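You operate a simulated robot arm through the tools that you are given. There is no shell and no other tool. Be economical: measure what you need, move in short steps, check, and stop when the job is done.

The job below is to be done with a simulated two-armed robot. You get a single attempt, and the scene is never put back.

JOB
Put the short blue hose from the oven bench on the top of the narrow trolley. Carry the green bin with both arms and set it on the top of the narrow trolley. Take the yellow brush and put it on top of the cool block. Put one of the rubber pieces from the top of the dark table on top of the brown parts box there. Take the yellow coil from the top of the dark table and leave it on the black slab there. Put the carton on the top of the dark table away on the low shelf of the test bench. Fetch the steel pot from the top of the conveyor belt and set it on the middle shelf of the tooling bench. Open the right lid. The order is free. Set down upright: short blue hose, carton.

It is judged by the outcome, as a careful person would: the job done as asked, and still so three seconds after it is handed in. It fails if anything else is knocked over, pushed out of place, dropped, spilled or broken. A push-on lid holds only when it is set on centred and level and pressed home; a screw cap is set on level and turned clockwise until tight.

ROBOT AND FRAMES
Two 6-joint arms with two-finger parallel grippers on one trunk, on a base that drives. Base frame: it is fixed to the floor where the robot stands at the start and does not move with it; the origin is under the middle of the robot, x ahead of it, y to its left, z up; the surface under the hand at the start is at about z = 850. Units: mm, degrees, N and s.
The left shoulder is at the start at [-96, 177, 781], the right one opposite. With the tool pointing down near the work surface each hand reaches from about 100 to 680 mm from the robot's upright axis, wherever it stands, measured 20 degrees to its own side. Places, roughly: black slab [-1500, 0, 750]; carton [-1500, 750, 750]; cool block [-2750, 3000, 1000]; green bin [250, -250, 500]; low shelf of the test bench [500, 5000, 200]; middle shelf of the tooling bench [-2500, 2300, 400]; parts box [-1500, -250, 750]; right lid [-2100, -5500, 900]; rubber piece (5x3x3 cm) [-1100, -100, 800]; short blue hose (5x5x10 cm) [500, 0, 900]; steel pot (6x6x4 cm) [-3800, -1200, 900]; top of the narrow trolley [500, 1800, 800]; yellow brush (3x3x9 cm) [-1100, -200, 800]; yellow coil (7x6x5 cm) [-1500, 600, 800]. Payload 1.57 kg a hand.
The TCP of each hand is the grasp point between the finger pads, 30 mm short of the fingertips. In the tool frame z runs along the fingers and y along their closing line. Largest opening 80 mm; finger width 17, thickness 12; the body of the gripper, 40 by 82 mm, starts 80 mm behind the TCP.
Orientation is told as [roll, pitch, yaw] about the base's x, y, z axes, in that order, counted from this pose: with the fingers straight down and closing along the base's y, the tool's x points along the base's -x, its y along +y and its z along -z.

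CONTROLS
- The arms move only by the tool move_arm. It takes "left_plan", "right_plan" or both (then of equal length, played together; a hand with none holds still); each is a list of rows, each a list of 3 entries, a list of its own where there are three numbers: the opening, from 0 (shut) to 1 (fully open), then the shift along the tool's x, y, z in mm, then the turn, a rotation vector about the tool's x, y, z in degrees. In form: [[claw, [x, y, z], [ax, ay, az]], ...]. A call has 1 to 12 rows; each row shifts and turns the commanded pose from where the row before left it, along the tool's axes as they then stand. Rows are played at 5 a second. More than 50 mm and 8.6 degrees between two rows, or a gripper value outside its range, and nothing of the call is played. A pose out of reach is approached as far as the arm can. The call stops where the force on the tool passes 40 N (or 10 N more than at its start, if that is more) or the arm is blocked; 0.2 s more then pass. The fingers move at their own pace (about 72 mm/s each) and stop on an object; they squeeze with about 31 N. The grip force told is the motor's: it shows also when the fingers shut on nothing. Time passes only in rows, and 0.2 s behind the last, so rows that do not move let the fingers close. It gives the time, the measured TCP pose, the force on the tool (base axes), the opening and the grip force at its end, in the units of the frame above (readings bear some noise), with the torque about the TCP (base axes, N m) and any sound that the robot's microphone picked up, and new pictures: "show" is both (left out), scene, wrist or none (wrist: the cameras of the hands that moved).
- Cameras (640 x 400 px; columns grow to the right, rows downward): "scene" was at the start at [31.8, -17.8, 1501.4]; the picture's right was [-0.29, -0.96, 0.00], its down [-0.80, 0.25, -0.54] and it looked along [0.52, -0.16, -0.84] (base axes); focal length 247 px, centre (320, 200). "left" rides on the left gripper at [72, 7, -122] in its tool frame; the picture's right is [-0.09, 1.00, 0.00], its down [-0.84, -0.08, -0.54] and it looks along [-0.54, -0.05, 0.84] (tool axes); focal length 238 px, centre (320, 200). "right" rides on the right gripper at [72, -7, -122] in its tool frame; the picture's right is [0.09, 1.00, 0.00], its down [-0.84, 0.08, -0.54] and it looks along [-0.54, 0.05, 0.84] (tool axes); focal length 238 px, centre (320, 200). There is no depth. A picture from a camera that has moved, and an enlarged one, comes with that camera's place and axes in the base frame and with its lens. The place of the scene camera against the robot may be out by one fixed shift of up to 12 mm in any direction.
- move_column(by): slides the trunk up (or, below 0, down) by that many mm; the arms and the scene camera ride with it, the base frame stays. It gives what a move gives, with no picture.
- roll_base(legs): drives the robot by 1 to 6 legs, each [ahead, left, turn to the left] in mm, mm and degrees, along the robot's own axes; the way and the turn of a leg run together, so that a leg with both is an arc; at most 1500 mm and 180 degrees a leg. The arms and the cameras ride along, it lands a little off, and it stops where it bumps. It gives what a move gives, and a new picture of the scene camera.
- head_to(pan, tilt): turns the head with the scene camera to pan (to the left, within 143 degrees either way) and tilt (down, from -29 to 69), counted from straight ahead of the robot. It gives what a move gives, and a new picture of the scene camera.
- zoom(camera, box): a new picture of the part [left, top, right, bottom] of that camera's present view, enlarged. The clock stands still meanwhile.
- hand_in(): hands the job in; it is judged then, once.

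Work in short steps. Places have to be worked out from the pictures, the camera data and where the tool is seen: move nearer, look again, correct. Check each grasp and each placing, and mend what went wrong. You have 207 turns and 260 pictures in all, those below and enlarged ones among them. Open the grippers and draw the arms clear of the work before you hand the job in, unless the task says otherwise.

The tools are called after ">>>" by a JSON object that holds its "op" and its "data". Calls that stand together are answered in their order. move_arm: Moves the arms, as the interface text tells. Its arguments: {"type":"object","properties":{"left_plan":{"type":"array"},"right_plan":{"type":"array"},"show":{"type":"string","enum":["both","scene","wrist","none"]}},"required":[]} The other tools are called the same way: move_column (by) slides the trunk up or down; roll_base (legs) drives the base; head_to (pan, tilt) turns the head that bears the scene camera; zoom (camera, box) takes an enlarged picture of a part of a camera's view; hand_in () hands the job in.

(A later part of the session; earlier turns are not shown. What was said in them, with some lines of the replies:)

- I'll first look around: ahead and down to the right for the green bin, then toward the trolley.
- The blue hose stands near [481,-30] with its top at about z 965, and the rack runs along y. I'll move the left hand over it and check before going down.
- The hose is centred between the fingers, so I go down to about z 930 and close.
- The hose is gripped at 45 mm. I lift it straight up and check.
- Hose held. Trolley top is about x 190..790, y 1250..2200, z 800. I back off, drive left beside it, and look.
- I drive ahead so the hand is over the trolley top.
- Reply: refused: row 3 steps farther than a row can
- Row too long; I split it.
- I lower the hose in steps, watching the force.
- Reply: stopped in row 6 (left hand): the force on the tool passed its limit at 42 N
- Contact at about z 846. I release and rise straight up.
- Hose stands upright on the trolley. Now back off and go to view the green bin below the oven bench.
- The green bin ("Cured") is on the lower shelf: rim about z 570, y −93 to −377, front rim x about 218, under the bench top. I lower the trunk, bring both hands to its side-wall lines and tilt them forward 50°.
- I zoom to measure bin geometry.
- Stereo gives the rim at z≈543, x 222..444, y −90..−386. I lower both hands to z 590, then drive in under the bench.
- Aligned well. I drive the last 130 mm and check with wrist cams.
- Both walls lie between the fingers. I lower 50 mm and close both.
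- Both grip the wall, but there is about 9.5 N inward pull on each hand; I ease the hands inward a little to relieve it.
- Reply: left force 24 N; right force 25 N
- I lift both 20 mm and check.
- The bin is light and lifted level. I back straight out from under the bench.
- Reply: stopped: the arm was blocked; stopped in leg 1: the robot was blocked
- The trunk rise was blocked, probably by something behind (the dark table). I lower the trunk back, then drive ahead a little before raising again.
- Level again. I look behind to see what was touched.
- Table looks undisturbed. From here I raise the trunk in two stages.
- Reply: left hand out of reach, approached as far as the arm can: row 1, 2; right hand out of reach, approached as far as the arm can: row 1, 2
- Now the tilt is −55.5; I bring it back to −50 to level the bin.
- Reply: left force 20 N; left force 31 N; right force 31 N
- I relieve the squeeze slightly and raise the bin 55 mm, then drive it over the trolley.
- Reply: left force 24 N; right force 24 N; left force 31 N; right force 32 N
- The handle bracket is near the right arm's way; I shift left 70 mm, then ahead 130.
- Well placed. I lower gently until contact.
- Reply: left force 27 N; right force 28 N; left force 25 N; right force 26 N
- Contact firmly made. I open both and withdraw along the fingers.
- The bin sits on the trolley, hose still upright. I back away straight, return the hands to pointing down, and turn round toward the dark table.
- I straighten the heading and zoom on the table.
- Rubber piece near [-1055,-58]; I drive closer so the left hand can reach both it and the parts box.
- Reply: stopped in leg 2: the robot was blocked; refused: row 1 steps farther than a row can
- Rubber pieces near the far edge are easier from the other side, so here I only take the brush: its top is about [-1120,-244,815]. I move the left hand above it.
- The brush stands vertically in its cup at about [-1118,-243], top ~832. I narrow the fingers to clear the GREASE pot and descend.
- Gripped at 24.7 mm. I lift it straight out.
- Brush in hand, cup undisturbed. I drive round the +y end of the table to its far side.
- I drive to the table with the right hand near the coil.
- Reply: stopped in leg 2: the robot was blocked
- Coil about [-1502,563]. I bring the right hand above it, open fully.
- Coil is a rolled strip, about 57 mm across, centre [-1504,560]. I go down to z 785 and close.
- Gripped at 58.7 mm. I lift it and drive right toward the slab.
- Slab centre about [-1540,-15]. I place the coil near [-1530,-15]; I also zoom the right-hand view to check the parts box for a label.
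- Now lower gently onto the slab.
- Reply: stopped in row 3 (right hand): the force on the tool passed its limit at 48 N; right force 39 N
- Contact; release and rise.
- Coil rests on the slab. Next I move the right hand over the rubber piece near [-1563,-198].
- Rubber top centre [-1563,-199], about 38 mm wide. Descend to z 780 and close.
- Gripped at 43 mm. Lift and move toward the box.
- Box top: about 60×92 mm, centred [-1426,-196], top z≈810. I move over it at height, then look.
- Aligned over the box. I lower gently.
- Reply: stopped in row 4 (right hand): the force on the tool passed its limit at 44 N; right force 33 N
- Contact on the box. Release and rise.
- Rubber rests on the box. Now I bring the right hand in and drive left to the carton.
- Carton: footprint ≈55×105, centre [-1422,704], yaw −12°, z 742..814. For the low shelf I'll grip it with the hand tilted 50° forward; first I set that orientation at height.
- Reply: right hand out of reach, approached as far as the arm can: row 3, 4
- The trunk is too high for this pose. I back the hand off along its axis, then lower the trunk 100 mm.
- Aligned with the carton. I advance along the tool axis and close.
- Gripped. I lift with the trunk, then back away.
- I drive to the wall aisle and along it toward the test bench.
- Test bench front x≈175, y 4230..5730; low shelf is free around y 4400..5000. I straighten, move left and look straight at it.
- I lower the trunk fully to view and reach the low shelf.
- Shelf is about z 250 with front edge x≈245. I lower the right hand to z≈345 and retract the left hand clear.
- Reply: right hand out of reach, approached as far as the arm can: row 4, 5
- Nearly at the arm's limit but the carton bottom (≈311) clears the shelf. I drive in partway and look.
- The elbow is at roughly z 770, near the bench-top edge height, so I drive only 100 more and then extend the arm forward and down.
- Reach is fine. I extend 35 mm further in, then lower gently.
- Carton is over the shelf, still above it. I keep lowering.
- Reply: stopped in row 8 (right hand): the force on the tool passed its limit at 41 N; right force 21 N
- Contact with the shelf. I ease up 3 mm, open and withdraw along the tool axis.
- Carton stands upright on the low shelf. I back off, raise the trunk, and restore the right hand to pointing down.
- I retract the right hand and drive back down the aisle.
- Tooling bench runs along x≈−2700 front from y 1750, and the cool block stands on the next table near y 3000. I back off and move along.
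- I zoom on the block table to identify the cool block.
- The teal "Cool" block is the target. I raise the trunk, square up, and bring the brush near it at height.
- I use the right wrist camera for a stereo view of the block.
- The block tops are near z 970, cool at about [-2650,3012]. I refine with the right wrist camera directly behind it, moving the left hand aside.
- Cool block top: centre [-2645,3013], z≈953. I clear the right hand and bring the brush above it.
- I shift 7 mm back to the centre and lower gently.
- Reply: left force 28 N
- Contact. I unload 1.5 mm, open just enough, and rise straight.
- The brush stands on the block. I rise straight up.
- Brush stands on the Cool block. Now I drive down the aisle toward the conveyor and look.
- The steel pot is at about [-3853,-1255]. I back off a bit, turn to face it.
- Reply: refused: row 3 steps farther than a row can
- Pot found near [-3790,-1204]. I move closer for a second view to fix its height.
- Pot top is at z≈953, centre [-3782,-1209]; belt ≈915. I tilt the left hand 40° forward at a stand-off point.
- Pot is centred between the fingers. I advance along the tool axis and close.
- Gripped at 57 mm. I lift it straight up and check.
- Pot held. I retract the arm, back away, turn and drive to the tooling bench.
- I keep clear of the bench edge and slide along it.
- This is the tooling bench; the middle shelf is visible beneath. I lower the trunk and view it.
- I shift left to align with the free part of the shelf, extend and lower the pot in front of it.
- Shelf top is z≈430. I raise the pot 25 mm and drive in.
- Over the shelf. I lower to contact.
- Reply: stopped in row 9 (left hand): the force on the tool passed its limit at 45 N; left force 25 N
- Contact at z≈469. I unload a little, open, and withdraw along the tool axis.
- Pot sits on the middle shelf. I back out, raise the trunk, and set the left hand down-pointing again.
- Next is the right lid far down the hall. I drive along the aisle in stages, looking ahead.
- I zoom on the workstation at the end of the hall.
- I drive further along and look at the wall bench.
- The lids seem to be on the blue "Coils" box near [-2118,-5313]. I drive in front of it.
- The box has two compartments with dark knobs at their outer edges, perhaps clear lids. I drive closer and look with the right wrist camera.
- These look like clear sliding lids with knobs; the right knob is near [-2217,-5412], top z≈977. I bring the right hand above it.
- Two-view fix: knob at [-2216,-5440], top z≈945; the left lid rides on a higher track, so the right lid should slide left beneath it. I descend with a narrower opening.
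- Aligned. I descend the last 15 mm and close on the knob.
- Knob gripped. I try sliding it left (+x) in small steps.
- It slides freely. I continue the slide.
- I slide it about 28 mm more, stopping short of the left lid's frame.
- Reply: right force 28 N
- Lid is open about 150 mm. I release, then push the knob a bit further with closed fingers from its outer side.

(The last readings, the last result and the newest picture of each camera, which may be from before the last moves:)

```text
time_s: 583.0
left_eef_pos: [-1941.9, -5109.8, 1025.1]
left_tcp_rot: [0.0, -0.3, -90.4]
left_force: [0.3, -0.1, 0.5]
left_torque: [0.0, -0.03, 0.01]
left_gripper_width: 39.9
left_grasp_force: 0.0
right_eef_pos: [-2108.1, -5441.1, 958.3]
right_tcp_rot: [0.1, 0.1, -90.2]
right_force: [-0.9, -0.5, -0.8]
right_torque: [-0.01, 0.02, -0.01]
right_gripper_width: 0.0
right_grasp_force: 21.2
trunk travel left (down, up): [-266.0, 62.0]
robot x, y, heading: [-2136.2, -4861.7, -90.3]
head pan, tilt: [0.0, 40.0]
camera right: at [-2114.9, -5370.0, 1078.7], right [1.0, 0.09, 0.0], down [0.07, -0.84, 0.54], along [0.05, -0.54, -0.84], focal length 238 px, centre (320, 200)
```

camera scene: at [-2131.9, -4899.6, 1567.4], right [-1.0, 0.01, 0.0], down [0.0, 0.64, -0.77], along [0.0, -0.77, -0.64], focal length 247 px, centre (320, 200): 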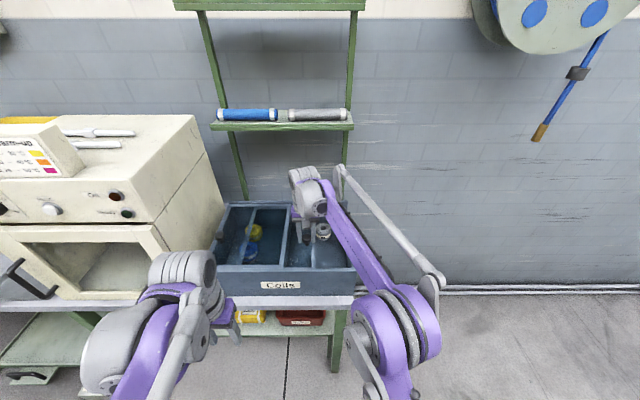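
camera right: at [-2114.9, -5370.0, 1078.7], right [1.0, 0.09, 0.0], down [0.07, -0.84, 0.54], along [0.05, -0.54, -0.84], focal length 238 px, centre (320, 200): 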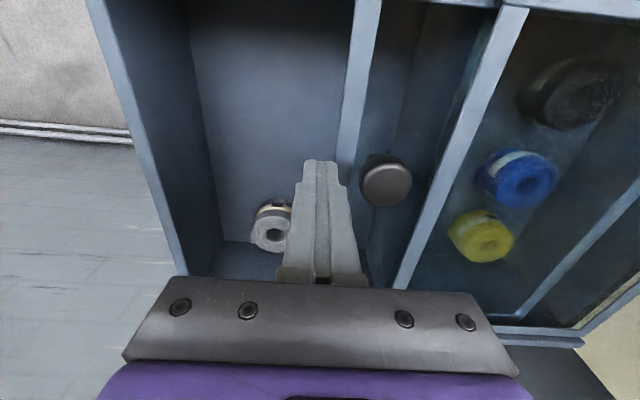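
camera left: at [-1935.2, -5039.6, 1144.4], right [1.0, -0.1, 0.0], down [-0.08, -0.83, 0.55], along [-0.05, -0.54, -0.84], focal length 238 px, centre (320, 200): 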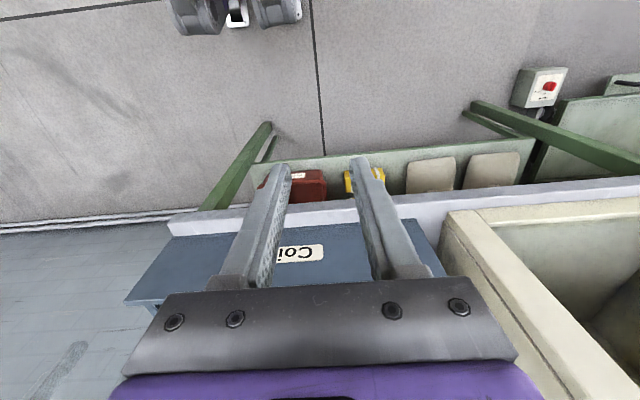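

>>> {"op": "move_arm", "data": {"right_plan": [[0, [0, 7, 0], [0, 0, 0]], [0, [0, 5, 0], [0, 0, 0]], [0, [0, 5, 0], [0, 0, 0]], [0, [0, 5, 0], [0, 0, 0]], [0, [0, 5, 0], [0, 0, 0]], [0, [0, 4, 0], [0, 0, 0]], [0, [0, 0, 0], [0, 0, 0]]], "show": "wrist"}}

```text
time_s: 584.6
left_eef_pos: [-1942.6, -5110.5, 1023.7]
left_tcp_rot: [0.0, -0.4, -90.4]
left_force: [-0.4, 0.4, 0.8]
left_torque: [0.02, -0.01, 0.0]
left_gripper_width: 39.9
left_grasp_force: 0.0
right_eef_pos: [-2077.5, -5440.6, 957.7]
right_tcp_rot: [0.0, 0.1, -90.2]
right_force: [-0.5, -0.3, 0.6]
right_torque: [-0.02, -0.03, -0.02]
right_gripper_width: 0.1
right_grasp_force: 21.1
trunk travel left (down, up): [-266.0, 62.0]
robot x, y, heading: [-2139.7, -4857.2, -90.2]
head pan, tilt: [0.0, 40.0]
camera right: at [-2084.1, -5370.1, 1080.1], right [1.0, 0.09, 0.0], down [0.07, -0.84, 0.54], along [0.05, -0.54, -0.84], focal length 238 px, centre (320, 200)
```

right: 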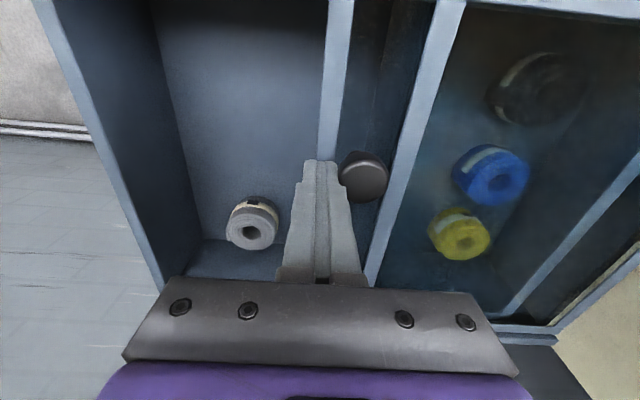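

Knob is now almost at the left lid's frame; one last few mm, then I raise the hand clear.

>>> {"op": "move_arm", "data": {"right_plan": [[0, [0, 4, 0], [0, 0, 0]], [0, [0, 0, 0], [0, 0, 0]], [0, [0, -10, 0], [0, 0, 0]], [0, [0, 0, -45], [0, 0, 0]], [0, [0, 0, -45], [0, 0, 0]], [0.5, [40, 0, -20], [0, 0, 0]], [0.5, [45, 0, 0], [0, 0, 0]], [0.5, [45, -15, 0], [0, 0, 0]], [0.5, [45, -15, 0], [0, 0, 0]], [0.5, [45, -15, 0], [0, 0, 0]]], "show": "scene"}}

>>> {"op": "zoom", "data": {"camera": "scene", "box": [200, 190, 370, 300]}}

```text
time_s: 586.8
left_eef_pos: [-1943.0, -5108.2, 1025.8]
left_tcp_rot: [0.0, -0.3, -90.4]
left_force: [-0.7, -0.2, -0.3]
left_torque: [-0.01, -0.04, 0.01]
left_gripper_width: 39.9
left_grasp_force: 0.2
right_eef_pos: [-2129.0, -5217.1, 1067.7]
right_tcp_rot: [0.1, 0.0, -90.4]
right_force: [-0.5, 0.9, -0.4]
right_torque: [-0.01, 0.0, 0.0]
right_gripper_width: 40.0
right_grasp_force: 0.0
trunk travel left (down, up): [-266.0, 62.0]
robot x, y, heading: [-2138.2, -4862.4, -90.4]
head pan, tilt: [0.0, 40.0]
camera scene: at [-2132.7, -4899.1, 1567.4], right [-1.0, 0.01, 0.0], down [0.0, 0.64, -0.77], along [0.0, -0.77, -0.64], focal length 247 px, centre (320, 200)
```

scene: 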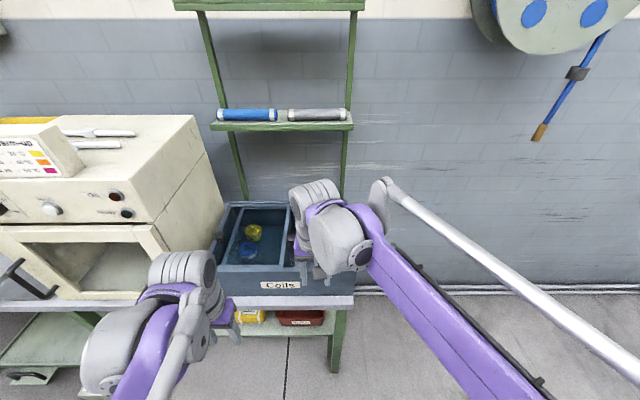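

```text
3.64 times, centred on (285, 245) of scene
camera zoom: at [-2132.7, -4899.1, 1567.4], right [-1.0, 0.01, 0.0], down [0.0, 0.64, -0.77], along [0.0, -0.77, -0.64], focal length 898 px, centre (447, 36)
```

zoom: 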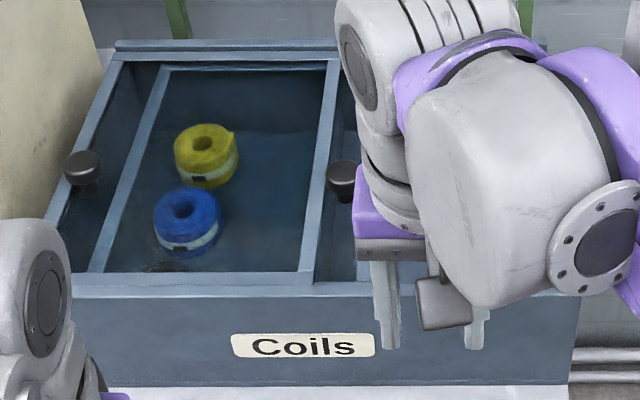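

The right lid is slid open beneath the left one. I back away with arms clear and take a final look.

>>> {"op": "roll_base", "data": {"legs": [[-300, 0, 0]]}}

>>> {"op": "zoom", "data": {"camera": "scene", "box": [200, 120, 400, 245]}}

```text
time_s: 588.8
left_eef_pos: [-1940.3, -4811.5, 1023.9]
left_tcp_rot: [0.0, -0.3, -90.4]
left_force: [-1.2, -0.3, 0.0]
left_torque: [-0.01, -0.01, 0.0]
left_gripper_width: 40.1
left_grasp_force: 0.0
right_eef_pos: [-2127.1, -4921.6, 1068.1]
right_tcp_rot: [0.1, 0.2, -90.1]
right_force: [-0.5, -0.2, 0.5]
right_torque: [-0.02, 0.0, -0.02]
right_gripper_width: 39.8
right_grasp_force: 0.0
trunk travel left (down, up): [-266.0, 62.0]
robot x, y, heading: [-2135.5, -4561.7, -90.3]
head pan, tilt: [0.0, 40.0]
camera scene: at [-2130.5, -4601.8, 1567.4], right [-1.0, 0.0, 0.0], down [0.0, 0.64, -0.77], along [0.0, -0.77, -0.64], focal length 247 px, centre (320, 200)
```

scene: 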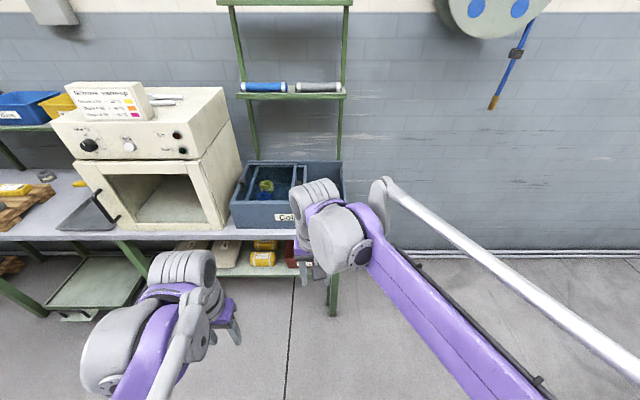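

```text
3.20 times, centred on (300, 182) of scene
camera zoom: at [-2130.5, -4601.8, 1567.4], right [-1.0, 0.0, 0.0], down [0.0, 0.64, -0.77], along [0.0, -0.77, -0.64], focal length 790 px, centre (384, 256)
```

zoom: 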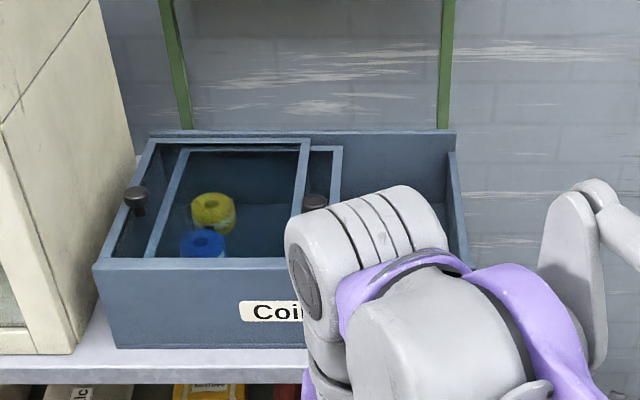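

The right compartment is wide open, the grippers are empty and both arms are clear of the work, so I hand in.

>>> {"op": "hand_in", "data": {}}

```text
The job is handed in.
```

I did all eight parts of the job and handed it in; the result of the judging was not shown to me.

- **Short blue hose:** it stands upright on top of the narrow trolley.
- **Green bin:** carried with both arms and set on top of the narrow trolley.
- **Yellow brush:** it stands on the Cool block.
- **Rubber piece:** it is on top of the brown taped box near [-1430, -200], chosen by the position you gave. A second brown box on the same table, near y = +200, is labelled "Bolts M12". If you meant that one, the piece is on the wrong box.
- **Yellow coil:** it is on the black slab.
- **Carton:** it stands upright on the low shelf of the test bench.
- **Steel pot:** it is on the middle shelf of the tooling bench.
- **Right lid:** I took this to be the right lid of the "Coils" box, again by the position you gave. It is slid open about 165 mm, almost up to the left lid's frame.

While I was backing out with the bin, the trunk was blocked as it rose, probably by the edge of the dark table. I lowered it and drove clear. The table and what stands on it looked undisturbed in the pictures afterwards.
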